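You operate a simulated robot arm through the tools that you are given. There is no shell and no other tool. Be economical: measure what you need, move in short steps, check, and stop when the job is done.

Carry out the task below with a simulated two-armed robot. There is one attempt and no reset: what you move stays moved.

JOB
Take the blue cloth from the top of the grey bench and lay it out flat on the top of the small table.

It is judged by the outcome, as a careful person would: the job done as asked, and still so three seconds after it is handed in. It fails if anything else is knocked over, pushed out of place, dropped, spilled or broken. Flat cloth is picked up by pressing the open fingertips on it (5 to 10 N) and closing them slowly along it; thin cloth reads only 2 to 8 mm in the jaws.

ROBOT AND FRAMES
Two 7-joint arms with two-finger parallel grippers on one trunk, on a base that drives. Base frame: it is fixed to the floor where the robot stands at the start and does not move with it; the origin is under the middle of the robot, x ahead of it, y to its left, z up; the surface under the hand at the start is at about z = 760. Units: mm, degrees, N and s.
The left shoulder is at the start at [183, 171, 1081], the right one opposite. Places, roughly: top of the small table [-900, 2300, 800]. Payload 4.4 kg a hand.
The tool frame of a hand sits at the grasp point between the pads (the TCP): z along the fingers, y along the line on which they close. The tips reach 23 mm beyond it. The gripper opens to 94 mm. The fingers are 38 mm wide and 10 mm thick; the gripper's body (54 by 96 mm) begins 39 mm behind the TCP.
Orientation is that of the tool frame in the base frame, as a unit quaternion [x, y, z, w]. With the fingers straight down and closing along the base's y, the tool's x points along the base's -x, its y along +y and its z along -z.

CONTROLS
- The arms move only by the tool servo_tool. It takes "left_motion", "right_motion" or both (then of equal length, played together; a hand with none holds still); each is a list of rows, each a list of 7 numbers: the shift along the tool's x, y, z in mm, then the turn, a rotation vector about the tool's x, y, z in degrees, then the gripper command, from -1 (shut) to 1 (fully open), values between in proportion. In form: [[x, y, z, wx, wy, wz, gripper], ...]. A call has 1 to 10 rows; each row shifts and turns the commanded pose from where the row before left it, along the tool's axes as they then stand. Rows are played at 5 a second. More than 50 mm and 8.6 degrees between two rows, or a gripper value outside its range, and nothing of the call is played. A pose out of reach is approached as far as the arm can. The call stops where the force on the tool passes 40 N (or 10 N more than at its start, if that is more) or the arm is blocked; 0.2 s more then pass. The fingers move at their own pace (about 72 mm/s each) and stop on an object; they squeeze with about 31 N. The grip force told is the motor's: it shows also when the fingers shut on nothing. Time passes only in rows, and 0.2 s behind the last, so rows that do not move let the fingers close. The reply holds the time, the measured pose of the TCP, the force on the tool along the base axes, the opening and the grip force, in the units named above and with some noise, with the torque about the TCP (base axes, N m) and any sound that the robot's microphone picked up.
- Cameras (640 x 400 px; columns grow to the right, rows downward): "scene" is now at [315.6, -1, 1208.8]; the picture's right is [-0.00, -1.00, 0.00], its down [-0.61, 0.00, -0.79] and it looks along [0.79, -0.00, -0.61] (base axes); focal length 239 px, centre (320, 200). "left" rides on the left gripper at [86, -16, -75] in its tool frame; the picture's right is [0.18, 0.98, 0.00], its down [-0.58, 0.11, -0.81] and it looks along [-0.79, 0.15, 0.59] (tool axes); focal length 243 px, centre (320, 200). "right" rides on the right gripper at [86, 16, -74] in its tool frame; the picture's right is [-0.18, 0.98, 0.00], its down [-0.58, -0.11, -0.81] and it looks along [-0.79, -0.15, 0.59] (tool axes); focal length 243 px, centre (320, 200). There is no depth. A picture from a camera that has moved, and an enlarged one, comes with that camera's place and axes in the base frame and with its lens.
- grab_frame(camera): a new picture of that camera. It takes no simulated time.
- move_column(by): slides the trunk up (or, below 0, down) by that many mm; the arms and the scene camera ride with it, the base frame stays. It gives what a move gives, with no picture.
- drive_base(legs): drives the robot by 1 to 6 legs, each [ahead, left, turn to the left] in mm, mm and degrees, along the robot's own axes; the way and the turn of a leg run together, so that a leg with both is an arc; at most 1500 mm and 180 degrees a leg. The arms and the cameras ride along, it lands a little off, and it stops where it bumps. It gives what a move gives.
- turn_head(pan, tilt): turns the head with the scene camera to pan (to the left, within 80 degrees either way) and tilt (down, from -29 to 69), counted from straight ahead of the robot. It gives what a move gives.
- inspect(camera, box): a new picture of the part [left, top, right, bottom] of that camera's present view, enlarged. It takes no simulated time.
- close_job(): hands the job in; it is judged then, once.

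Go step by step. Nothing tells you exact positions but the pictures and the camera data: compare them with the known pose of the tool, close in by small moves and look again before you grip or let go. The budget is 120 turns and 88 pictures, counting those below and the enlarged ones. Unless the task says otherwise, let go and move clear before handing in, and close with one line.

The tools are called by a JSON object that holds its "fn" and its "kwargs". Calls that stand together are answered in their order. servo_tool: Moves the arms, as the interface text tells. Its arguments: {"type":"object","properties":{"left_motion":{"type":"array","items":{"type":"array","items":{"type":"number"}}},"right_motion":{"type":"array","items":{"type":"array","items":{"type":"number"}}}},"required":[]} The other tools are called the same way: move_column (by) slides the trunk up or down; drive_base (legs) drives the base; turn_head (pan, tilt) turns the head that bears the scene camera; grab_frame (camera) takes a picture; inspect (camera, box) takes an enlarged picture of a part of a camera's view; close_job () hands the job in.

At the start:

```text
time_s: 0.0
left_ee_pos: [584.9, 242.6, 1000.6]
left_orientation: [0.0, 1.0, 0.001, 0.0]
left_wrist_force: [-0.2, -0.9, 0.7]
left_wrist_torque: [0.01, 0.0, 0.04]
left_gripper_width: 93.8
left_grasp_force: 0.2
right_ee_pos: [558.7, -281.8, 1001.1]
right_orientation: [0.0, 1.0, 0.0, 0.0]
right_wrist_force: [-0.1, -0.7, 0.2]
right_wrist_torque: [0.02, 0.02, 0.0]
right_gripper_width: 93.9
right_grasp_force: 0.0
trunk travel left (down, up): [-100.0, 288.0]
robot x, y, heading: [-1.8, -3.4, 0.0]
head pan, tilt: [-0.2, 37.7]
```

scene: 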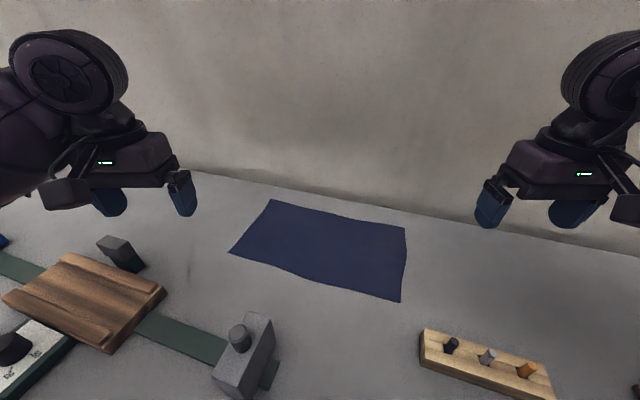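
right: 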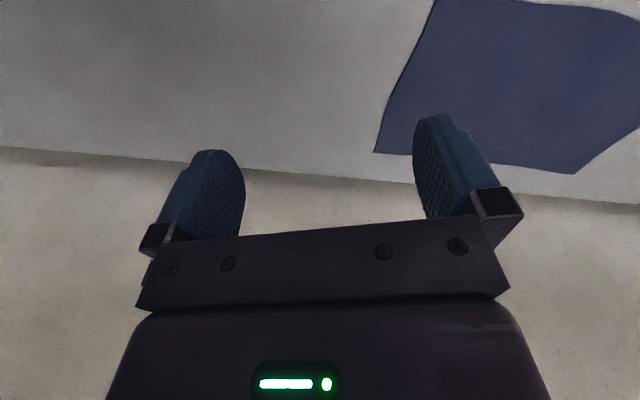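
left: 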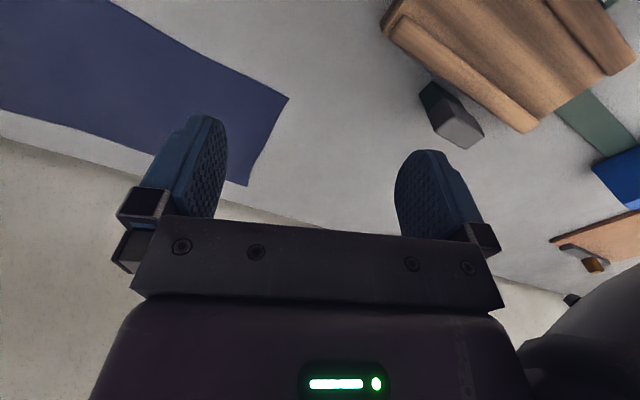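

The blue cloth lies at an angle on the bench, with corners at roughly (902,148), (775,-228), (569,-162) and (693,215). Before I touch it I'll look toward the small table.

{"fn": "turn_head", "kwargs": {"pan": 80, "tilt": 20}}

```text
time_s: 1.5
left_ee_pos: [584.5, 241.6, 1000.0]
left_orientation: [0.0, 1.0, 0.0, 0.0]
left_wrist_force: [0.2, 0.6, 0.4]
left_wrist_torque: [-0.01, 0.02, -0.01]
left_gripper_width: 94.0
left_grasp_force: 0.1
right_ee_pos: [559.1, -280.4, 1001.4]
right_orientation: [0.0, 1.0, 0.0, 0.001]
right_wrist_force: [-0.6, -0.8, 0.6]
right_wrist_torque: [0.05, 0.0, -0.01]
right_gripper_width: 94.0
right_grasp_force: 0.0
trunk travel left (down, up): [-100.0, 288.0]
robot x, y, heading: [1.8, 4.0, 0.0]
head pan, tilt: [80.0, 20.0]
```

{"fn": "grab_frame", "kwargs": {"camera": "scene"}}

```text
84 pictures are left
camera scene: at [245.3, 91.0, 1236.7], right [0.98, -0.17, 0.0], down [-0.06, -0.34, -0.94], along [0.16, 0.93, -0.34], focal length 239 px, centre (320, 200)
```

scene: 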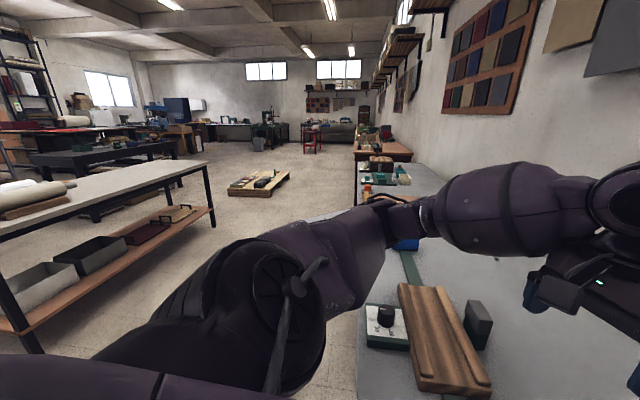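

{"fn": "inspect", "kwargs": {"camera": "scene", "box": [0, 100, 320, 300]}}

{"fn": "turn_head", "kwargs": {"pan": 0, "tilt": 45}}

{"fn": "inspect", "kwargs": {"camera": "scene", "box": [160, 100, 480, 300]}}

```text
2.00 times, centred on (160, 200) of scene
camera zoom: at [245.3, 91.0, 1236.7], right [0.98, -0.17, 0.0], down [-0.06, -0.34, -0.94], along [0.16, 0.93, -0.34], focal length 477 px, centre (640, 200)
```

zoom: 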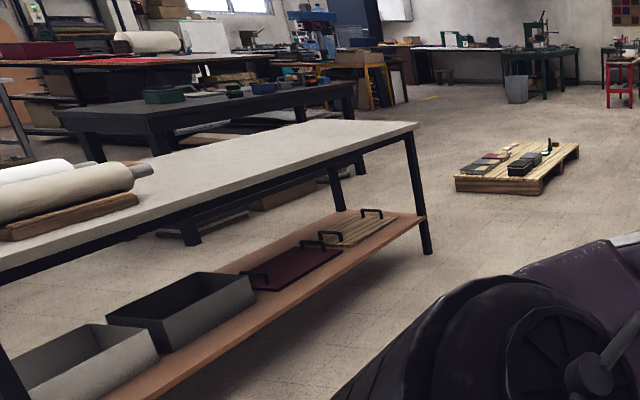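

```text
time_s: 3.1
left_ee_pos: [585.2, 242.9, 1000.0]
left_orientation: [0.0, 1.0, 0.001, 0.0]
left_wrist_force: [-1.3, -0.2, -0.3]
left_wrist_torque: [0.03, -0.01, 0.0]
left_gripper_width: 93.8
left_grasp_force: 0.1
right_ee_pos: [558.4, -280.7, 999.7]
right_orientation: [0.0, 1.0, 0.0, 0.0]
right_wrist_force: [-0.2, -0.4, -0.3]
right_wrist_torque: [-0.02, 0.01, -0.01]
right_gripper_width: 94.1
right_grasp_force: 0.0
trunk travel left (down, up): [-100.0, 288.0]
robot x, y, heading: [-1.6, 1.0, -0.0]
head pan, tilt: [0.0, 45.0]
```

```text
2.00 times, centred on (320, 200) of scene
camera zoom: at [310.4, -0.6, 1198.1], right [0.0, -1.0, 0.0], down [-0.71, 0.0, -0.71], along [0.71, 0.0, -0.71], focal length 477 px, centre (320, 200)
```

zoom: 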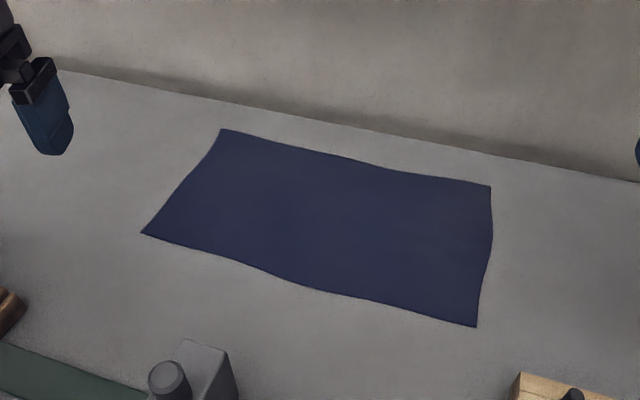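

The light-topped table with the rolls at one end appears to be the target, and I'll confirm that up close. First I'll bring both hands over the near corners of the cloth, turned to line up with its long edge.

{"fn": "servo_tool", "kwargs": {"left_motion": [[-27.4, -17.2, 0, 0, 0, 0, -0.15], [-27.4, -17.2, 0, 0, 0, 0, -0.15], [-27.4, -17.2, 0, 0, 0, 0, -0.15], [-27.4, -17.2, 0, 0, 0, 0, -0.15], [0, 0, 30, 0, 0, 6.2, -0.15], [0, 0, 30, 0, 0, 6.2, -0.15], [0, 0, 30, 0, 0, 6.1, -0.15], [0, 0, 30, 0, 0, 0, -0.15], [0, 0, 30, 0, 0, 0, -0.15]], "right_motion": [[-7.3, 37, 0, 0, 0, 0, -0.15], [-7.3, 37, 0, 0, 0, 0, -0.15], [-7.3, 37, 0, 0, 0, 0, -0.15], [-7.3, 37, 0, 0, 0, 0, -0.15], [0, 0, 30, 0, 0, 6.2, -0.15], [0, 0, 30, 0, 0, 6.2, -0.15], [0, 0, 30, 0, 0, 6.1, -0.15], [0, 0, 30, 0, 0, 0, -0.15], [0, 0, 30, 0, 0, 0, -0.15]]}}

{"fn": "grab_frame", "kwargs": {"camera": "left"}}

{"fn": "grab_frame", "kwargs": {"camera": "right"}}

{"fn": "grab_frame", "kwargs": {"camera": "scene"}}

```text
time_s: 5.1
left_ee_pos: [692.5, 173.1, 850.5]
left_orientation: [0.161, 0.987, 0.0, 0.0]
left_wrist_force: [-0.4, -0.6, 0.6]
left_wrist_torque: [0.01, 0.0, 0.0]
left_gripper_width: 40.1
left_grasp_force: 0.0
right_ee_pos: [591.4, -133.2, 848.1]
right_orientation: [0.161, 0.987, 0.001, -0.001]
right_wrist_force: [-0.2, 0.4, -0.1]
right_wrist_torque: [0.02, -0.01, 0.01]
right_gripper_width: 39.9
right_grasp_force: 0.2
trunk travel left (down, up): [-100.0, 288.0]
robot x, y, heading: [-1.5, -0.1, 0.3]
head pan, tilt: [0.0, 45.0]
```

```text
81 pictures are left
camera left: at [606.2, 183.5, 924.7], right [0.14, 0.99, 0.0], down [0.59, -0.08, 0.81], along [0.8, -0.11, -0.59], focal length 243 px, centre (320, 200)
```

left: 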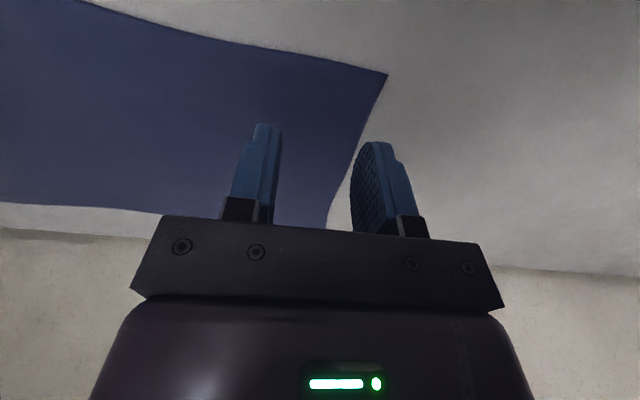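

```text
80 pictures are left
camera right: at [513.8, -90.0, 923.6], right [0.49, 0.87, 0.0], down [0.52, -0.29, 0.81], along [0.7, -0.39, -0.59], focal length 243 px, centre (320, 200)
```

right: 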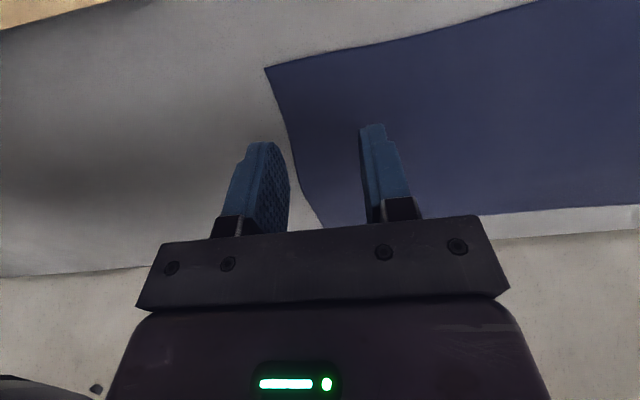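

```text
79 pictures are left
camera scene: at [311.1, -0.7, 1197.7], right [0.0, -1.0, 0.0], down [-0.71, 0.0, -0.71], along [0.71, 0.0, -0.71], focal length 239 px, centre (320, 200)
```

scene: 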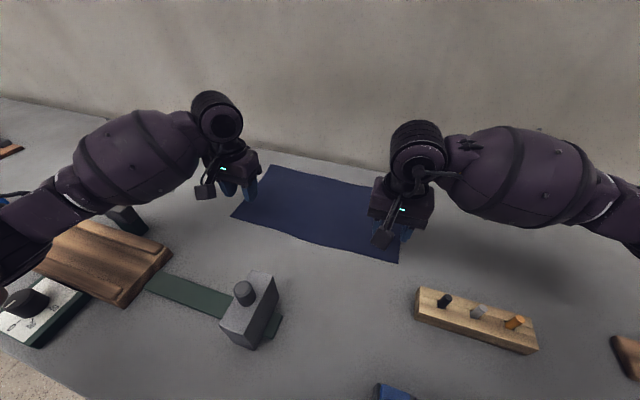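

The corners are confirmed at about D (692,217) and C (562,-158), and both hands are close to where they should be. I'll nudge the left hand inward and come down to just above the cloth.

{"fn": "servo_tool", "kwargs": {"left_motion": [[-7, 0, 20, 0, 0, 0, -0.15], [0, 0, 20, 0, 0, 0, -0.15], [0, 0, 15, 0, 0, 0, -0.15], [0, 0, 7, 0, 0, 0, -0.15]], "right_motion": [[-1, 0, 20, 0, 0, 0, -0.15], [0, 0, 20, 0, 0, 0, -0.15], [0, 0, 15, 0, 0, 0, -0.15], [0, 0, 5, 0, 0, 0, -0.15]]}}

{"fn": "grab_frame", "kwargs": {"camera": "left"}}

{"fn": "grab_frame", "kwargs": {"camera": "right"}}

```text
time_s: 6.1
left_ee_pos: [699.7, 170.9, 788.9]
left_orientation: [0.161, 0.987, 0.0, 0.0]
left_wrist_force: [0.7, -0.4, -0.5]
left_wrist_torque: [-0.04, 0.01, 0.01]
left_gripper_width: 40.1
left_grasp_force: 0.1
right_ee_pos: [589.8, -132.7, 790.0]
right_orientation: [0.161, 0.987, 0.0, -0.001]
right_wrist_force: [0.1, -0.3, -0.9]
right_wrist_torque: [0.01, 0.01, -0.01]
right_gripper_width: 39.9
right_grasp_force: 0.0
trunk travel left (down, up): [-100.0, 288.0]
robot x, y, heading: [-0.1, -3.7, 0.1]
head pan, tilt: [0.0, 45.0]
```

```text
78 pictures are left
camera left: at [613.6, 182.4, 863.5], right [0.14, 0.99, 0.0], down [0.59, -0.08, 0.81], along [0.8, -0.11, -0.59], focal length 243 px, centre (320, 200)
```

left: 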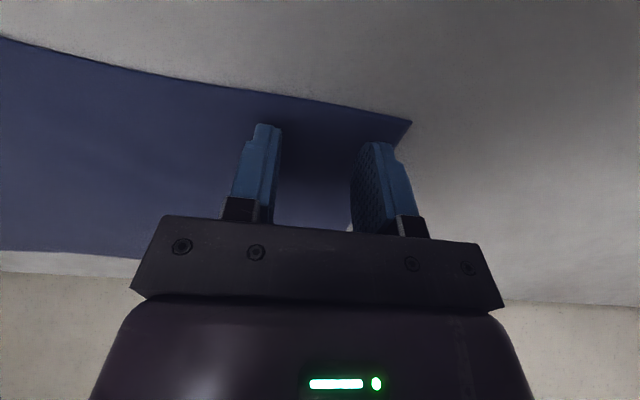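

```text
77 pictures are left
camera right: at [512.8, -89.6, 865.4], right [0.49, 0.87, 0.0], down [0.52, -0.29, 0.81], along [0.7, -0.39, -0.59], focal length 243 px, centre (320, 200)
```

right: 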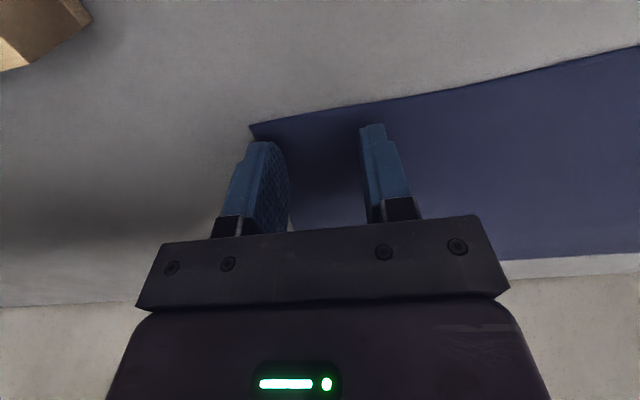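

Both pairs of fingertips sit over the cloth corners. I'll shift the right hand 8 mm and the left 3 mm inward along the edge, then lower gently to make contact.

{"fn": "servo_tool", "kwargs": {"left_motion": [[0, -3, 0, 0, 0, 0, -0.15], [0, 0, 2, 0, 0, 0, -0.15], [0, 0, 2, 0, 0, 0, -0.15], [0, 0, 1, 0, 0, 0, -0.15]], "right_motion": [[0, 8, 0, 0, 0, 0, -0.15], [0, 0, 2, 0, 0, 0, -0.15], [0, 0, 2, 0, 0, 0, -0.15], [0, 0, 2, 0, 0, 0, -0.15]]}}

```text
time_s: 7.1
left_ee_pos: [698.8, 169.2, 784.6]
left_orientation: [0.161, 0.987, 0.001, 0.001]
left_wrist_force: [-1.4, -0.7, 3.9]
left_wrist_torque: [0.01, -0.01, 0.0]
left_gripper_width: 39.6
left_grasp_force: 0.1
right_ee_pos: [591.1, -126.3, 783.9]
right_orientation: [0.161, 0.987, 0.0, 0.001]
right_wrist_force: [-0.3, 0.1, 0.8]
right_wrist_torque: [-0.01, 0.0, -0.02]
right_gripper_width: 40.0
right_grasp_force: 0.0
trunk travel left (down, up): [-100.0, 288.0]
robot x, y, heading: [-0.2, -1.8, 0.2]
head pan, tilt: [0.0, 45.0]
```

{"fn": "servo_tool", "kwargs": {"left_motion": [[0, 0, 0.5, 0, 0, 0, -0.15], [0, 0, 0.5, 0, 0, 0, -0.15]], "right_motion": [[0, 0, 1, 0, 0, 0, -0.15], [0, 0, 0.5, 0, 0, 0, -0.15]]}}

```text
time_s: 7.7
left_ee_pos: [699.0, 168.1, 785.0]
left_orientation: [0.161, 0.987, 0.001, 0.0]
left_wrist_force: [0.4, 0.9, 4.0]
left_wrist_torque: [0.04, 0.01, -0.01]
left_gripper_width: 40.0
left_grasp_force: 0.0
right_ee_pos: [591.9, -123.5, 784.2]
right_orientation: [0.16, 0.987, 0.0, 0.002]
right_wrist_force: [0.0, -2.1, 8.0]
right_wrist_torque: [-0.07, 0.09, 0.0]
right_gripper_width: 39.9
right_grasp_force: 0.1
trunk travel left (down, up): [-100.0, 288.0]
robot x, y, heading: [2.1, -0.6, 0.0]
head pan, tilt: [0.0, 45.0]
```

{"fn": "servo_tool", "kwargs": {"left_motion": [[0, 0, 1.2, 0, 0, 0, -0.15], [0, 0, 0.2, 0, 0, 0, -0.25], [0, 0, 0, 0, 0, 0, -0.35], [0, 0, 0, 0, 0, 0, -0.45], [0, 0, 0, 0, 0, 0, -0.55], [0, 0, 0, 0, 0, 0, -0.65], [0, 0, 0, 0, 0, 0, -0.75], [0, 0, 0, 0, 0, 0, -0.85], [0, 0, 0, 0, 0, 0, -1], [0, 0, 0, 0, 0, 0, -1]], "right_motion": [[0, 0, 0, 0, 0, 0, -0.15], [0, 0, 0, 0, 0, 0, -0.25], [0, 0, 0, 0, 0, 0, -0.35], [0, 0, 0, 0, 0, 0, -0.45], [0, 0, 0, 0, 0, 0, -0.55], [0, 0, 0, 0, 0, 0, -0.65], [0, 0, 0, 0, 0, 0, -0.75], [0, 0, 0, 0, 0, 0, -0.85], [0, 0, 0, 0, 0, 0, -1], [0, 0, 0, 0, 0, 0, -1]]}}

{"fn": "grab_frame", "kwargs": {"camera": "left"}}

{"fn": "grab_frame", "kwargs": {"camera": "right"}}

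```text
time_s: 9.9
left_ee_pos: [699.5, 166.7, 783.8]
left_orientation: [0.161, 0.987, 0.0, 0.002]
left_wrist_force: [-5.0, -16.7, 29.3]
left_wrist_torque: [-0.21, 0.34, 0.06]
left_gripper_width: 2.4
left_grasp_force: 31.0
right_ee_pos: [589.9, -124.1, 784.8]
right_orientation: [0.161, 0.987, 0.002, 0.001]
right_wrist_force: [6.3, 19.5, 2.7]
right_wrist_torque: [0.42, -0.15, 0.14]
right_gripper_width: 2.3
right_grasp_force: 30.8
trunk travel left (down, up): [-100.0, 288.0]
robot x, y, heading: [-2.6, 1.8, 0.1]
head pan, tilt: [0.0, 45.0]
```

```text
76 pictures are left
camera left: at [612.7, 178.3, 858.6], right [0.14, 0.99, 0.0], down [0.58, -0.08, 0.81], along [0.8, -0.11, -0.59], focal length 243 px, centre (320, 200)
```

left: 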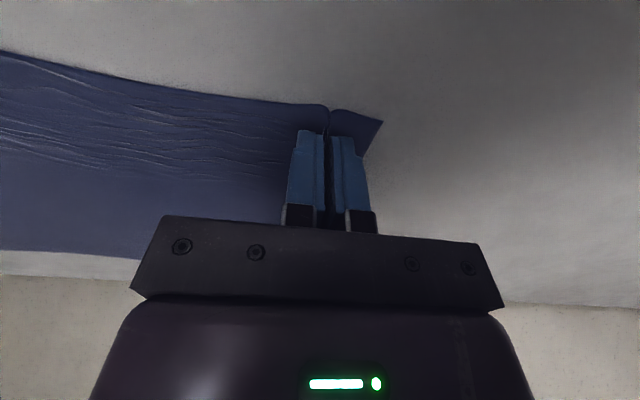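

```text
75 pictures are left
camera right: at [512.4, -81.1, 860.1], right [0.49, 0.87, 0.0], down [0.51, -0.29, 0.81], along [0.71, -0.39, -0.59], focal length 243 px, centre (320, 200)
```

right: 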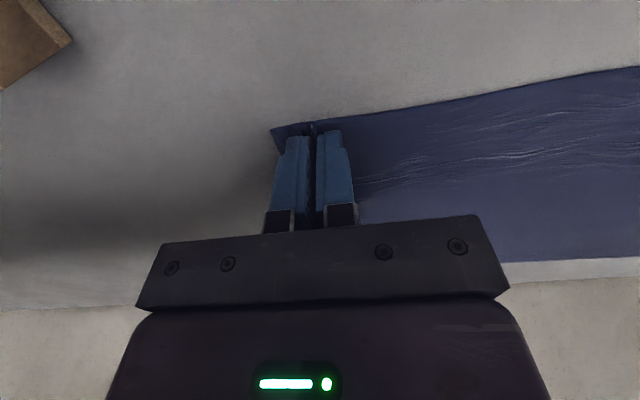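

Both grips read 2.3–2.4 mm with a visible fold pinched in each. I'll ease the tension a little and lift.

{"fn": "servo_tool", "kwargs": {"left_motion": [[0, -2, -3, 0, 0, 0, -1], [0, -1, -10, 0, 0, 0, -1], [0, 0, -20, 0, 0, 0, -1], [0, 0, -25, 0, 0, 0, -1], [0, 0, -25, 0, 0, 0, -1], [0, 0, -25, 0, 0, 0, -1], [0, 0, -25, 0, 0, 0, -1], [0, 0, -25, 0, 0, 0, -1], [0, 0, -25, 0, 0, 0, -1], [0, 0, -20, 0, 0, 0, -1]], "right_motion": [[0, 2, -3, 0, 0, 0, -1], [0, 1, -10, 0, 0, 0, -1], [0, 0, -20, 0, 0, 0, -1], [0, 0, -25, 0, 0, 0, -1], [0, 0, -25, 0, 0, 0, -1], [0, 0, -25, 0, 0, 0, -1], [0, 0, -25, 0, 0, 0, -1], [0, 0, -25, 0, 0, 0, -1], [0, 0, -25, 0, 0, 0, -1], [0, 0, -20, 0, 0, 0, -1]]}}

{"fn": "grab_frame", "kwargs": {"camera": "scene"}}

```text
time_s: 12.1
left_ee_pos: [698.1, 167.1, 986.9]
left_orientation: [0.16, 0.987, 0.0, -0.001]
left_wrist_force: [-2.8, -10.4, -0.3]
left_wrist_torque: [-0.25, 0.09, 0.01]
left_gripper_width: 2.3
left_grasp_force: 30.8
right_ee_pos: [594.1, -123.5, 987.2]
right_orientation: [0.16, 0.987, 0.0, 0.0]
right_wrist_force: [3.6, 9.8, 0.4]
right_wrist_torque: [0.25, -0.08, 0.09]
right_gripper_width: 2.4
right_grasp_force: 30.5
trunk travel left (down, up): [-100.0, 288.0]
robot x, y, heading: [-1.2, -0.2, -0.2]
head pan, tilt: [0.0, 45.0]
```

```text
74 pictures are left
camera scene: at [309.7, -0.6, 1198.3], right [0.0, -1.0, 0.0], down [-0.71, 0.0, -0.71], along [0.71, 0.0, -0.71], focal length 239 px, centre (320, 200)
```

scene: 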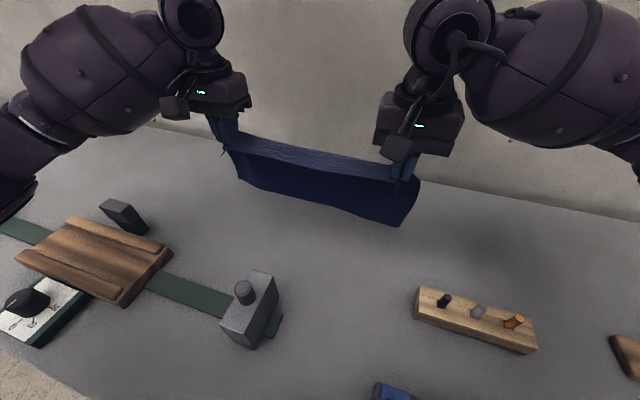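

The cloth hangs cleanly between the hands. I'll raise the trunk, back away from the bench, turn left along the aisle and look.

{"fn": "move_column", "kwargs": {"by": 200}}

{"fn": "drive_base", "kwargs": {"legs": [[-250, 0, 0]]}}

{"fn": "turn_head", "kwargs": {"pan": 75, "tilt": 30}}

{"fn": "grab_frame", "kwargs": {"camera": "scene"}}

```text
time_s: 14.2
left_ee_pos: [699.2, 165.0, 1183.4]
left_orientation: [0.161, 0.987, -0.001, -0.001]
left_wrist_force: [-2.9, -9.0, -0.9]
left_wrist_torque: [-0.23, 0.09, 0.03]
left_gripper_width: 2.6
left_grasp_force: 31.2
right_ee_pos: [592.9, -121.7, 1185.3]
right_orientation: [0.161, 0.987, 0.0, 0.0]
right_wrist_force: [2.7, 10.4, 0.1]
right_wrist_torque: [0.22, -0.07, 0.11]
right_gripper_width: 2.4
right_grasp_force: 30.8
trunk travel left (down, up): [-300.0, 88.0]
robot x, y, heading: [0.8, -5.1, -0.0]
head pan, tilt: [0.0, 45.0]
```

```text
time_s: 16.0
left_ee_pos: [453.3, 168.3, 1184.7]
left_orientation: [0.159, 0.987, 0.001, 0.001]
left_wrist_force: [-3.7, -9.6, 0.1]
left_wrist_torque: [-0.26, 0.09, 0.01]
left_gripper_width: 2.0
left_grasp_force: 31.1
right_ee_pos: [347.9, -120.5, 1186.6]
right_orientation: [0.159, 0.987, 0.0, -0.001]
right_wrist_force: [3.6, 10.8, 0.6]
right_wrist_torque: [0.22, -0.1, 0.09]
right_gripper_width: 2.5
right_grasp_force: 30.9
trunk travel left (down, up): [-300.0, 88.0]
robot x, y, heading: [-242.9, -1.8, 0.3]
head pan, tilt: [0.0, 45.0]
```

```text
time_s: 17.5
left_ee_pos: [453.9, 168.3, 1183.2]
left_orientation: [0.159, 0.987, 0.0, 0.0]
left_wrist_force: [-3.6, -9.6, -0.5]
left_wrist_torque: [-0.2, 0.07, 0.03]
left_gripper_width: 2.3
left_grasp_force: 31.4
right_ee_pos: [349.4, -120.5, 1186.7]
right_orientation: [0.158, 0.987, 0.0, 0.001]
right_wrist_force: [2.9, 9.0, 0.8]
right_wrist_torque: [0.23, -0.06, 0.07]
right_gripper_width: 2.4
right_grasp_force: 30.7
trunk travel left (down, up): [-300.0, 88.0]
robot x, y, heading: [-244.1, -1.2, 0.2]
head pan, tilt: [75.0, 30.0]
```

```text
73 pictures are left
camera scene: at [-155.6, 86.5, 1445.2], right [0.97, -0.26, 0.0], down [-0.13, -0.48, -0.87], along [0.22, 0.84, -0.5], focal length 239 px, centre (320, 200)
```

scene: 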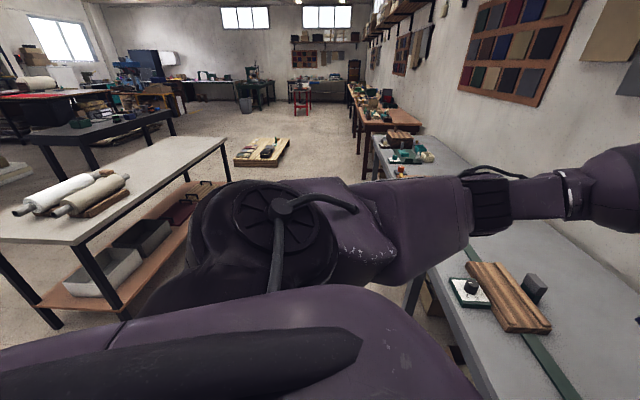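

The table is clear: its front edge runs from about (-918,1083) to (-465,2589), the rolls sit at the near end and the far part is free. I'll square the cloth to the robot by rotating the hands about their midpoint, then turn left and check the aisle.

{"fn": "servo_tool", "kwargs": {"left_motion": [[16.5, -0.4, 0, 0, 0, -6.17, -1], [16.5, -0.4, 0, 0, 0, -6.17, -1], [16.5, -0.4, 0, 0, 0, -6.17, -1]], "right_motion": [[-16.5, 0.4, 0, 0, 0, -6.17, -1], [-16.5, 0.4, 0, 0, 0, -6.17, -1], [-16.5, 0.4, 0, 0, 0, -6.17, -1]]}}

{"fn": "drive_base", "kwargs": {"legs": [[0, 0, 90]]}}

{"fn": "turn_head", "kwargs": {"pan": 0, "tilt": 30}}

{"fn": "grab_frame", "kwargs": {"camera": "scene"}}

```text
time_s: 18.3
left_ee_pos: [405.2, 177.5, 1184.1]
left_orientation: [-0.003, 1.0, 0.0, -0.001]
left_wrist_force: [0.5, -12.6, 0.9]
left_wrist_torque: [-0.33, -0.02, -0.01]
left_gripper_width: 2.6
left_grasp_force: 31.0
right_ee_pos: [397.2, -130.1, 1188.2]
right_orientation: [-0.003, 1.0, 0.0, 0.0]
right_wrist_force: [0.5, 12.8, 0.2]
right_wrist_torque: [0.27, 0.02, 0.12]
right_gripper_width: 2.3
right_grasp_force: 30.8
trunk travel left (down, up): [-300.0, 88.0]
robot x, y, heading: [-246.5, 1.3, 0.4]
head pan, tilt: [75.0, 30.0]
```

```text
time_s: 22.6
left_ee_pos: [-443.7, 642.9, 1185.9]
left_orientation: [0.72, -0.694, 0.0, 0.0]
left_wrist_force: [13.2, 0.9, 0.2]
left_wrist_torque: [0.0, -0.31, 0.0]
left_gripper_width: 2.3
left_grasp_force: 30.9
right_ee_pos: [-135.5, 645.2, 1188.6]
right_orientation: [0.721, -0.693, -0.001, 0.0]
right_wrist_force: [-12.6, -0.6, 0.3]
right_wrist_torque: [0.0, 0.36, 0.1]
right_gripper_width: 2.6
right_grasp_force: 31.1
trunk travel left (down, up): [-300.0, 88.0]
robot x, y, heading: [-245.4, -4.4, 92.4]
head pan, tilt: [75.0, 30.0]
```

```text
time_s: 24.1
left_ee_pos: [-443.3, 641.9, 1184.5]
left_orientation: [0.72, -0.694, -0.001, 0.0]
left_wrist_force: [12.7, 0.0, 0.5]
left_wrist_torque: [0.0, -0.3, -0.04]
left_gripper_width: 2.1
left_grasp_force: 31.0
right_ee_pos: [-135.1, 645.1, 1186.5]
right_orientation: [0.72, -0.694, -0.001, 0.0]
right_wrist_force: [-12.3, -0.5, -0.1]
right_wrist_torque: [-0.04, 0.28, 0.06]
right_gripper_width: 2.3
right_grasp_force: 31.1
trunk travel left (down, up): [-300.0, 88.0]
robot x, y, heading: [-245.6, 0.7, 92.0]
head pan, tilt: [0.0, 30.0]
```

```text
72 pictures are left
camera scene: at [-250.2, 154.8, 1445.2], right [1.0, 0.04, 0.0], down [0.02, -0.5, -0.87], along [-0.03, 0.87, -0.5], focal length 239 px, centre (320, 200)
```

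scene: 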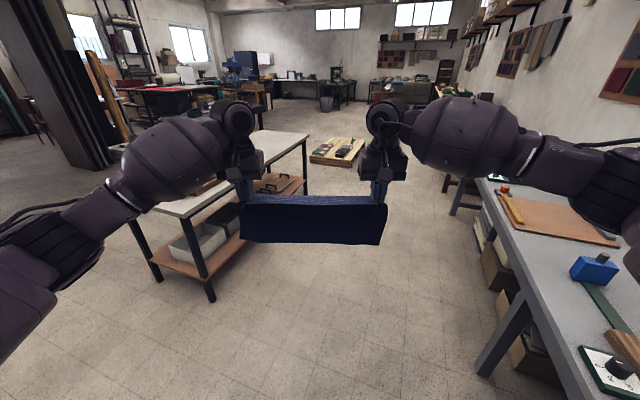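

The aisle is clear, so I'll drive up alongside the free part of the table.

{"fn": "drive_base", "kwargs": {"legs": [[974, -170, 0], [974, -170, 0]]}}

{"fn": "drive_base", "kwargs": {"legs": [[0, 0, 71]]}}

{"fn": "turn_head", "kwargs": {"pan": 0, "tilt": 40}}

{"fn": "grab_frame", "kwargs": {"camera": "scene"}}

```text
time_s: 34.0
left_ee_pos: [-231.2, 2612.9, 1185.3]
left_orientation: [0.728, -0.686, 0.0, 0.0]
left_wrist_force: [12.7, 1.4, -0.2]
left_wrist_torque: [-0.02, -0.25, 0.02]
left_gripper_width: 2.1
left_grasp_force: 30.8
right_ee_pos: [77.0, 2620.9, 1187.2]
right_orientation: [0.728, -0.685, -0.001, 0.0]
right_wrist_force: [-12.1, -0.9, -0.1]
right_wrist_torque: [-0.01, 0.3, 0.1]
right_gripper_width: 2.2
right_grasp_force: 31.1
trunk travel left (down, up): [-300.0, 88.0]
robot x, y, heading: [-17.1, 1973.7, 93.5]
head pan, tilt: [0.0, 30.0]
```

```text
time_s: 37.5
left_ee_pos: [-688.5, 1963.8, 1184.8]
left_orientation: [0.992, -0.124, 0.0, 0.0]
left_wrist_force: [3.3, 10.6, -0.3]
left_wrist_torque: [0.29, -0.1, -0.03]
left_gripper_width: 2.4
left_grasp_force: 31.0
right_ee_pos: [-605.6, 2259.2, 1188.0]
right_orientation: [0.992, -0.123, 0.001, 0.001]
right_wrist_force: [-3.5, -12.1, -0.6]
right_wrist_torque: [-0.32, 0.08, 0.06]
right_gripper_width: 2.4
right_grasp_force: 31.1
trunk travel left (down, up): [-300.0, 88.0]
robot x, y, heading: [-17.5, 1970.3, 165.8]
head pan, tilt: [0.0, 30.0]
```

```text
time_s: 38.2
left_ee_pos: [-689.6, 1963.5, 1184.4]
left_orientation: [0.992, -0.124, 0.0, -0.001]
left_wrist_force: [3.1, 9.7, 0.1]
left_wrist_torque: [0.22, -0.07, -0.05]
left_gripper_width: 2.2
left_grasp_force: 30.9
right_ee_pos: [-606.4, 2258.9, 1187.6]
right_orientation: [0.993, -0.122, 0.0, 0.001]
right_wrist_force: [-3.2, -9.5, -0.2]
right_wrist_torque: [-0.22, 0.04, 0.03]
right_gripper_width: 2.5
right_grasp_force: 30.5
trunk travel left (down, up): [-300.0, 88.0]
robot x, y, heading: [-14.8, 1974.4, 165.8]
head pan, tilt: [0.0, 40.0]
```

```text
71 pictures are left
camera scene: at [-163.2, 2010.0, 1429.9], right [0.24, 0.97, 0.0], down [0.62, -0.16, -0.77], along [-0.74, 0.19, -0.64], focal length 239 px, centre (320, 200)
```

scene: 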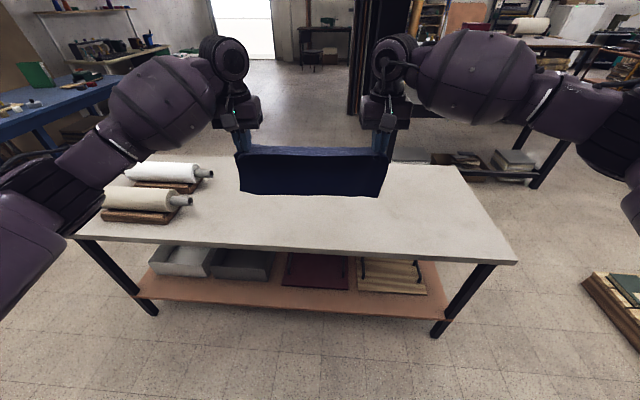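

The whole table is visible: its right part is free and the rolls are on the left. I'll align with it, shift right a little and move in, with the cloth still well above the top.

{"fn": "drive_base", "kwargs": {"legs": [[0, 0, -3.5], [220, -90, 0]]}}

{"fn": "grab_frame", "kwargs": {"camera": "scene"}}

{"fn": "grab_frame", "kwargs": {"camera": "left"}}

```text
time_s: 40.4
left_ee_pos: [-871.4, 2156.1, 1186.1]
left_orientation: [0.988, -0.153, 0.0, 0.0]
left_wrist_force: [3.4, 11.2, -0.4]
left_wrist_torque: [0.27, -0.06, -0.02]
left_gripper_width: 2.4
left_grasp_force: 31.1
right_ee_pos: [-769.1, 2446.3, 1188.0]
right_orientation: [0.988, -0.153, 0.0, 0.001]
right_wrist_force: [-3.4, -11.4, 0.0]
right_wrist_torque: [-0.3, 0.04, 0.05]
right_gripper_width: 2.2
right_grasp_force: 31.4
trunk travel left (down, up): [-300.0, 88.0]
robot x, y, heading: [-195.8, 2124.4, 162.4]
head pan, tilt: [0.0, 40.0]
```

```text
70 pictures are left
camera scene: at [-343.4, 2171.2, 1429.8], right [0.3, 0.95, 0.0], down [0.61, -0.2, -0.77], along [-0.73, 0.23, -0.64], focal length 239 px, centre (320, 200)
```

scene: 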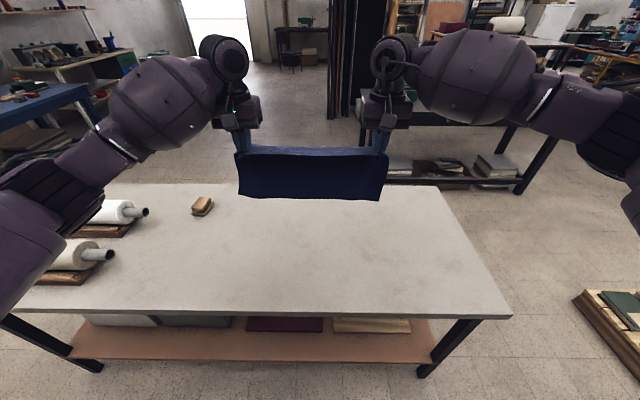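

```text
69 pictures are left
camera left: at [-783.0, 2145.5, 1259.5], right [-0.12, -0.99, 0.0], down [-0.59, 0.07, 0.81], along [-0.8, 0.1, -0.59], focal length 243 px, centre (320, 200)
```

left: 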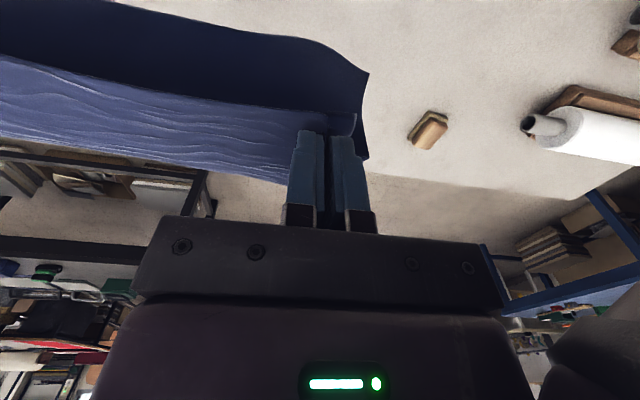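

Small block noted at about (-1172,1940), well clear of the landing area. I'll reach outward over the table with the cloth, then lower the trunk until its bottom hem is close to the top.

{"fn": "servo_tool", "kwargs": {"left_motion": [[-28, 0, 0, 0, 0, 0, -1], [-28, 0, 0, 0, 0, 0, -1], [-28, 0, 0, 0, 0, 0, -1], [-28, 0, 0, 0, 0, 0, -1], [-28, 0, 0, 0, 0, 0, -1], [-28, 0, 0, 0, 0, 0, -1]], "right_motion": [[-28, 0, 0, 0, 0, 0, -1], [-28, 0, 0, 0, 0, 0, -1], [-28, 0, 0, 0, 0, 0, -1], [-28, 0, 0, 0, 0, 0, -1], [-28, 0, 0, 0, 0, 0, -1], [-28, 0, 0, 0, 0, 0, -1]]}}

{"fn": "move_column", "kwargs": {"by": -150}}

{"fn": "turn_head", "kwargs": {"pan": 0, "tilt": 45}}

{"fn": "grab_frame", "kwargs": {"camera": "scene"}}

{"fn": "grab_frame", "kwargs": {"camera": "left"}}

```text
time_s: 41.8
left_ee_pos: [-1012.4, 2201.6, 1185.2]
left_orientation: [0.988, -0.155, -0.001, -0.001]
left_wrist_force: [0.7, 6.3, 0.0]
left_wrist_torque: [0.22, -0.08, -0.06]
left_gripper_width: 2.2
left_grasp_force: 30.8
left hand out of reach, approached as far as the arm can: row 6
right_ee_pos: [-912.5, 2489.1, 1186.2]
right_orientation: [0.988, -0.152, 0.0, 0.001]
right_wrist_force: [-3.0, -6.0, -0.8]
right_wrist_torque: [-0.16, 0.04, 0.04]
right_gripper_width: 2.3
right_grasp_force: 31.1
right hand out of reach, approached as far as the arm can: row 6
trunk travel left (down, up): [-300.0, 88.0]
robot x, y, heading: [-198.6, 2126.8, 162.2]
head pan, tilt: [0.0, 40.0]
```

```text
time_s: 43.6
left_ee_pos: [-1009.8, 2201.4, 1039.0]
left_orientation: [0.988, -0.155, -0.001, -0.001]
left_wrist_force: [3.2, 11.1, 0.8]
left_wrist_torque: [0.28, -0.07, -0.01]
left_gripper_width: 2.4
left_grasp_force: 31.4
right_ee_pos: [-910.4, 2492.2, 1040.2]
right_orientation: [0.988, -0.153, -0.003, 0.0]
right_wrist_force: [-3.4, -11.4, -0.2]
right_wrist_torque: [-0.3, 0.12, 0.02]
right_gripper_width: 2.5
right_grasp_force: 30.9
trunk travel left (down, up): [-150.0, 238.0]
robot x, y, heading: [-199.4, 2125.0, 162.5]
head pan, tilt: [0.0, 40.0]
```

```text
time_s: 44.2
left_ee_pos: [-1011.5, 2202.1, 1035.9]
left_orientation: [0.988, -0.154, 0.0, -0.002]
left_wrist_force: [4.1, 11.0, -0.7]
left_wrist_torque: [0.26, -0.07, -0.03]
left_gripper_width: 2.5
left_grasp_force: 31.3
right_ee_pos: [-911.2, 2490.7, 1036.9]
right_orientation: [0.988, -0.154, 0.0, 0.001]
right_wrist_force: [-3.3, -11.3, -0.7]
right_wrist_torque: [-0.29, 0.08, 0.05]
right_gripper_width: 2.2
right_grasp_force: 31.3
trunk travel left (down, up): [-150.0, 238.0]
robot x, y, heading: [-202.3, 2125.5, 162.4]
head pan, tilt: [0.0, 45.0]
```

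```text
68 pictures are left
camera scene: at [-446.2, 2203.6, 1259.4], right [0.3, 0.95, 0.0], down [0.67, -0.21, -0.71], along [-0.67, 0.21, -0.71], focal length 239 px, centre (320, 200)
```

scene: 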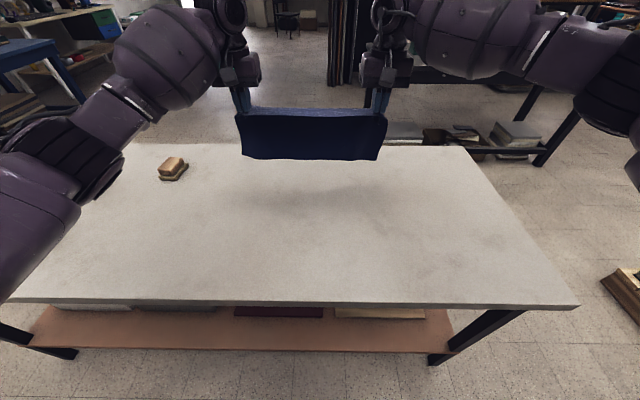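

```text
67 pictures are left
camera left: at [-923.1, 2189.6, 1110.9], right [-0.12, -0.99, 0.0], down [-0.59, 0.07, 0.81], along [-0.8, 0.1, -0.59], focal length 243 px, centre (320, 200)
```

left: 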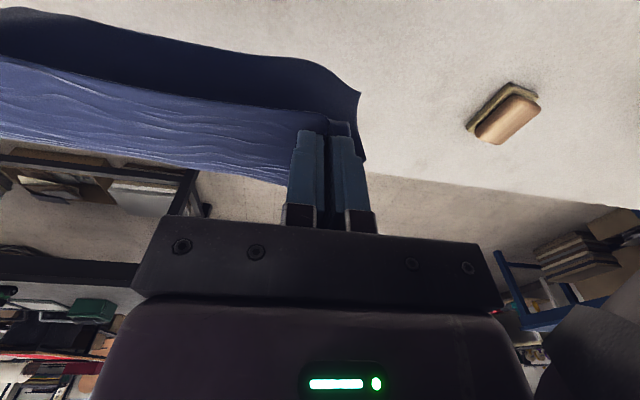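

The hem hangs about 85 mm above the top. I'll lower the trunk further and check the left arm's clearance to the rolls.

{"fn": "move_column", "kwargs": {"by": -70}}

{"fn": "grab_frame", "kwargs": {"camera": "scene"}}

{"fn": "turn_head", "kwargs": {"pan": 50, "tilt": 40}}

{"fn": "grab_frame", "kwargs": {"camera": "scene"}}

```text
time_s: 45.3
left_ee_pos: [-1011.3, 2200.9, 969.7]
left_orientation: [0.988, -0.155, -0.002, -0.001]
left_wrist_force: [3.9, 11.0, 0.9]
left_wrist_torque: [0.3, -0.07, -0.06]
left_gripper_width: 1.8
left_grasp_force: 31.4
right_ee_pos: [-909.8, 2490.6, 970.8]
right_orientation: [0.988, -0.153, -0.003, 0.0]
right_wrist_force: [-2.9, -10.5, 0.5]
right_wrist_torque: [-0.27, 0.09, 0.07]
right_gripper_width: 2.5
right_grasp_force: 31.3
trunk travel left (down, up): [-80.0, 308.0]
robot x, y, heading: [-198.7, 2122.9, 162.3]
head pan, tilt: [0.0, 45.0]
```

```text
66 pictures are left
camera scene: at [-511.6, 2224.5, 1173.8], right [0.3, 0.95, 0.0], down [0.67, -0.21, -0.71], along [-0.67, 0.21, -0.71], focal length 239 px, centre (320, 200)
```

scene: 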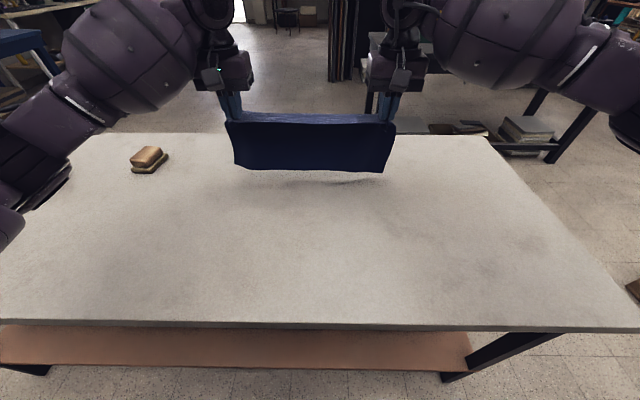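

```text
time_s: 46.5
left_ee_pos: [-1011.7, 2202.2, 966.3]
left_orientation: [0.988, -0.155, 0.0, -0.001]
left_wrist_force: [3.7, 11.7, 0.1]
left_wrist_torque: [0.27, -0.11, -0.06]
left_gripper_width: 2.2
left_grasp_force: 31.4
right_ee_pos: [-910.6, 2491.9, 966.6]
right_orientation: [0.988, -0.154, -0.001, 0.0]
right_wrist_force: [-3.0, -10.7, -1.2]
right_wrist_torque: [-0.28, 0.11, 0.08]
right_gripper_width: 2.0
right_grasp_force: 31.4
trunk travel left (down, up): [-80.0, 308.0]
robot x, y, heading: [-197.9, 2125.9, 162.3]
head pan, tilt: [50.0, 40.0]
```

```text
65 pictures are left
camera scene: at [-507.9, 2155.0, 1179.9], right [-0.53, 0.85, 0.0], down [0.54, 0.34, -0.77], along [-0.65, -0.41, -0.64], focal length 239 px, centre (320, 200)
```

scene: 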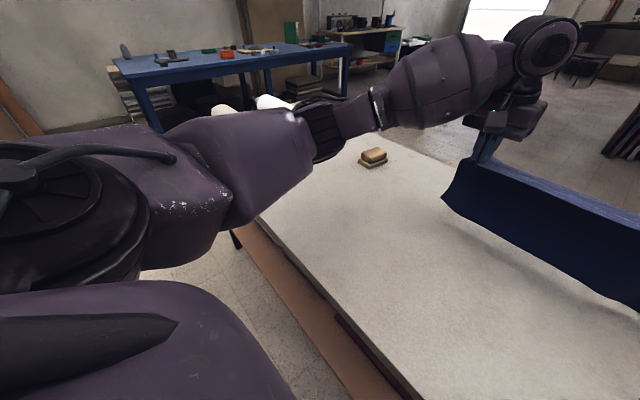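

Clearances look fine and the hem is almost touching. Now I'll lay the cloth down: lower the hands while drawing them back so the far hem stays out in front.

{"fn": "servo_tool", "kwargs": {"left_motion": [[30, 0, 10, 0, 0, 0, -1], [30, 0, 10, 0, 0, 0, -1], [25, 0, 15, 0, 0, 0, -1], [20, 0, 20, 0, 0, 0, -1], [15, 0, 20, 0, 0, 0, -1]], "right_motion": [[30, 0, 10, 0, 0, 0, -1], [30, 0, 10, 0, 0, 0, -1], [25, 0, 15, 0, 0, 0, -1], [20, 0, 20, 0, 0, 0, -1], [15, 0, 20, 0, 0, 0, -1]]}}

{"fn": "turn_head", "kwargs": {"pan": 0, "tilt": 45}}

{"fn": "grab_frame", "kwargs": {"camera": "scene"}}

```text
time_s: 47.7
left_ee_pos: [-899.7, 2166.5, 890.9]
left_orientation: [0.988, -0.154, 0.0, -0.001]
left_wrist_force: [3.3, 10.8, -0.5]
left_wrist_torque: [0.29, -0.07, -0.04]
left_gripper_width: 2.7
left_grasp_force: 30.5
right_ee_pos: [-799.0, 2456.8, 894.1]
right_orientation: [0.988, -0.153, 0.0, 0.002]
right_wrist_force: [-4.1, -10.0, -0.6]
right_wrist_torque: [-0.27, 0.05, 0.05]
right_gripper_width: 2.2
right_grasp_force: 30.9
trunk travel left (down, up): [-80.0, 308.0]
robot x, y, heading: [-197.6, 2125.1, 162.3]
head pan, tilt: [50.0, 40.0]
```

```text
time_s: 48.9
left_ee_pos: [-899.1, 2166.2, 892.9]
left_orientation: [0.988, -0.155, 0.0, -0.001]
left_wrist_force: [3.5, 11.2, 0.6]
left_wrist_torque: [0.28, -0.1, -0.05]
left_gripper_width: 2.1
left_grasp_force: 31.1
right_ee_pos: [-799.8, 2457.2, 894.5]
right_orientation: [0.988, -0.153, 0.0, 0.0]
right_wrist_force: [-3.9, -12.2, 0.6]
right_wrist_torque: [-0.27, 0.11, 0.06]
right_gripper_width: 2.3
right_grasp_force: 31.2
trunk travel left (down, up): [-80.0, 308.0]
robot x, y, heading: [-197.4, 2123.5, 162.4]
head pan, tilt: [0.0, 45.0]
```

```text
64 pictures are left
camera scene: at [-513.5, 2225.0, 1172.7], right [0.3, 0.95, 0.0], down [0.67, -0.21, -0.71], along [-0.67, 0.21, -0.71], focal length 239 px, centre (320, 200)
```

scene: 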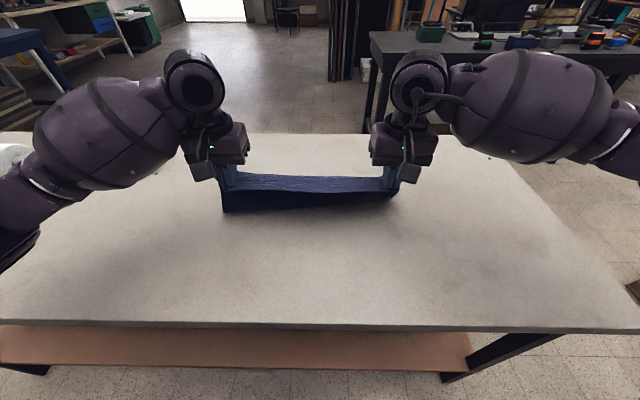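

{"fn": "inspect", "kwargs": {"camera": "scene", "box": [180, 140, 440, 240]}}

{"fn": "grab_frame", "kwargs": {"camera": "left"}}

{"fn": "grab_frame", "kwargs": {"camera": "right"}}

```text
2.46 times, centred on (310, 190) of scene
camera zoom: at [-513.5, 2225.0, 1172.7], right [0.3, 0.95, 0.0], down [0.67, -0.21, -0.71], along [-0.67, 0.21, -0.71], focal length 587 px, centre (345, 225)
```

zoom: 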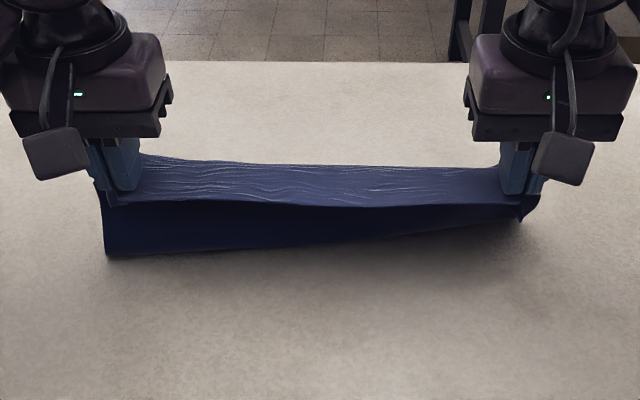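

```text
62 pictures are left
camera left: at [-810.3, 2154.2, 966.7], right [-0.12, -0.99, 0.0], down [-0.59, 0.07, 0.81], along [-0.8, 0.1, -0.59], focal length 243 px, centre (320, 200)
```

left: 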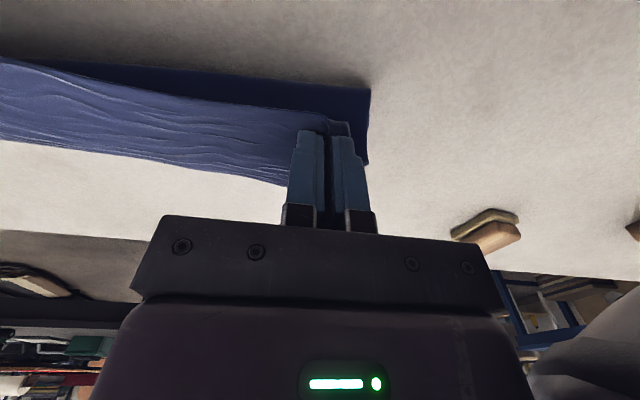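

```text
61 pictures are left
camera right: at [-722.1, 2415.8, 969.4], right [-0.47, -0.88, 0.0], down [-0.52, 0.28, 0.81], along [-0.71, 0.38, -0.59], focal length 243 px, centre (320, 200)
```

right: 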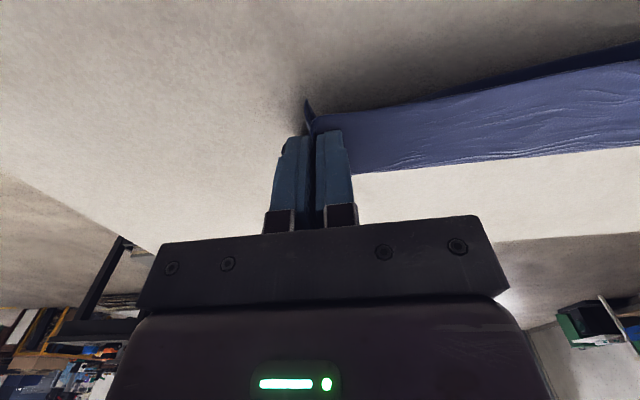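

The visible lower edge looks like the bend where cloth meets the table, with the hem hidden beyond it. I'll pull back with little descent to draw it straight, then look again.

{"fn": "servo_tool", "kwargs": {"left_motion": [[20, 0, 2, 0, 0, 0, -1], [20, 0, 5, 0, 0, 0, -1], [20, 0, 5, 0, 0, 0, -1]], "right_motion": [[20, 0, 2, 0, 0, 0, -1], [20, 0, 5, 0, 0, 0, -1], [20, 0, 5, 0, 0, 0, -1]]}}

{"fn": "inspect", "kwargs": {"camera": "scene", "box": [160, 120, 480, 320]}}

{"fn": "grab_frame", "kwargs": {"camera": "left"}}

```text
time_s: 49.7
left_ee_pos: [-839.6, 2148.0, 880.5]
left_orientation: [0.988, -0.154, 0.0, -0.001]
left_wrist_force: [3.2, 11.9, 0.2]
left_wrist_torque: [0.28, -0.11, -0.05]
left_gripper_width: 2.5
left_grasp_force: 31.0
right_ee_pos: [-738.3, 2437.8, 880.8]
right_orientation: [0.988, -0.153, 0.0, 0.001]
right_wrist_force: [-3.7, -11.0, -0.1]
right_wrist_torque: [-0.31, 0.11, 0.03]
right_gripper_width: 2.3
right_grasp_force: 31.0
trunk travel left (down, up): [-80.0, 308.0]
robot x, y, heading: [-200.2, 2125.5, 162.6]
head pan, tilt: [0.0, 45.0]
```

```text
2.00 times, centred on (320, 220) of scene
camera zoom: at [-513.2, 2224.9, 1172.8], right [0.3, 0.95, 0.0], down [0.67, -0.21, -0.71], along [-0.67, 0.21, -0.71], focal length 477 px, centre (320, 160)
```

zoom: 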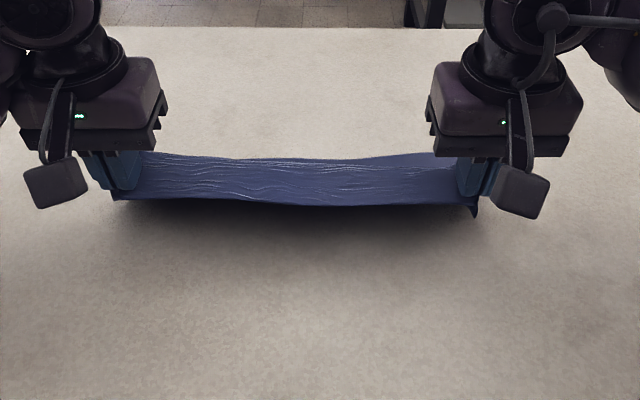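

```text
59 pictures are left
camera left: at [-751.6, 2135.4, 955.2], right [-0.12, -0.99, 0.0], down [-0.59, 0.07, 0.81], along [-0.8, 0.1, -0.59], focal length 243 px, centre (320, 200)
```

left: 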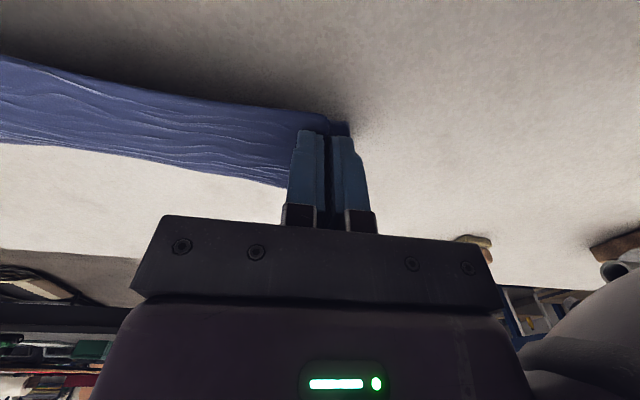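

The cloth now trails away beneath and beyond the hands. I'll continue down and back.

{"fn": "servo_tool", "kwargs": {"left_motion": [[15, 0, 10, 0, 0, 0, -1], [12, 0, 12, 0, 0, 0, -1], [10, 0, 13, 0, 0, 0, -1], [8, 0, 10, 0, 0, 0, -1]], "right_motion": [[15, 0, 10, 0, 0, 0, -1], [12, 0, 12, 0, 0, 0, -1], [10, 0, 13, 0, 0, 0, -1], [8, 0, 10, 0, 0, 0, -1]]}}

{"fn": "inspect", "kwargs": {"camera": "scene", "box": [160, 120, 480, 320]}}

{"fn": "grab_frame", "kwargs": {"camera": "left"}}

```text
time_s: 50.7
left_ee_pos: [-799.4, 2131.3, 834.4]
left_orientation: [0.988, -0.155, -0.001, 0.0]
left_wrist_force: [4.5, 13.0, -0.2]
left_wrist_torque: [0.32, -0.14, -0.03]
left_gripper_width: 2.2
left_grasp_force: 31.2
right_ee_pos: [-697.2, 2424.7, 834.8]
right_orientation: [0.988, -0.153, 0.0, 0.001]
right_wrist_force: [-5.4, -13.4, -0.9]
right_wrist_torque: [-0.38, 0.12, 0.11]
right_gripper_width: 2.3
right_grasp_force: 30.9
trunk travel left (down, up): [-80.0, 308.0]
robot x, y, heading: [-200.5, 2126.1, 162.3]
head pan, tilt: [0.0, 45.0]
```

```text
2.00 times, centred on (320, 220) of scene
camera zoom: at [-513.5, 2225.0, 1172.6], right [0.3, 0.95, 0.0], down [0.67, -0.21, -0.71], along [-0.67, 0.21, -0.71], focal length 477 px, centre (320, 160)
```

zoom: 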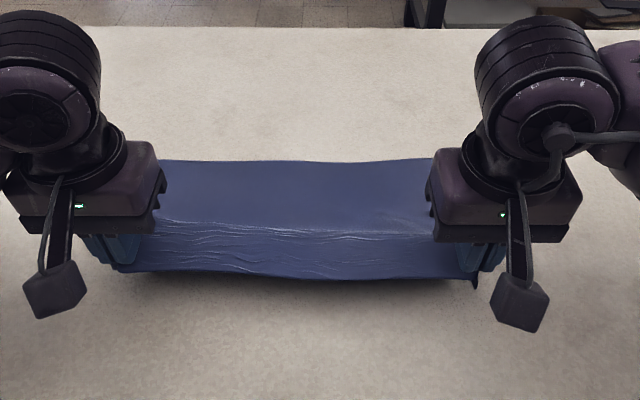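

```text
57 pictures are left
camera left: at [-710.1, 2120.9, 909.0], right [-0.12, -0.99, 0.0], down [-0.59, 0.07, 0.81], along [-0.8, 0.1, -0.59], focal length 243 px, centre (320, 200)
```

left: 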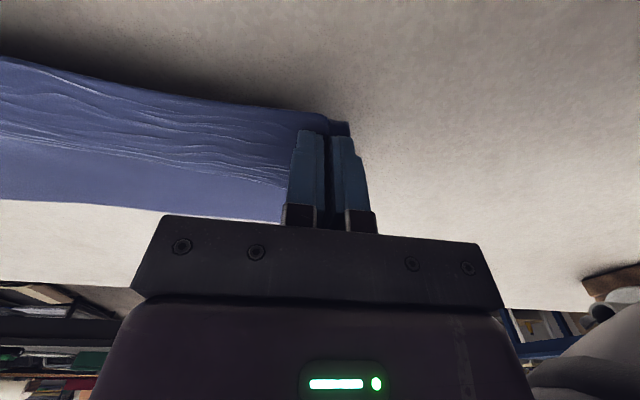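

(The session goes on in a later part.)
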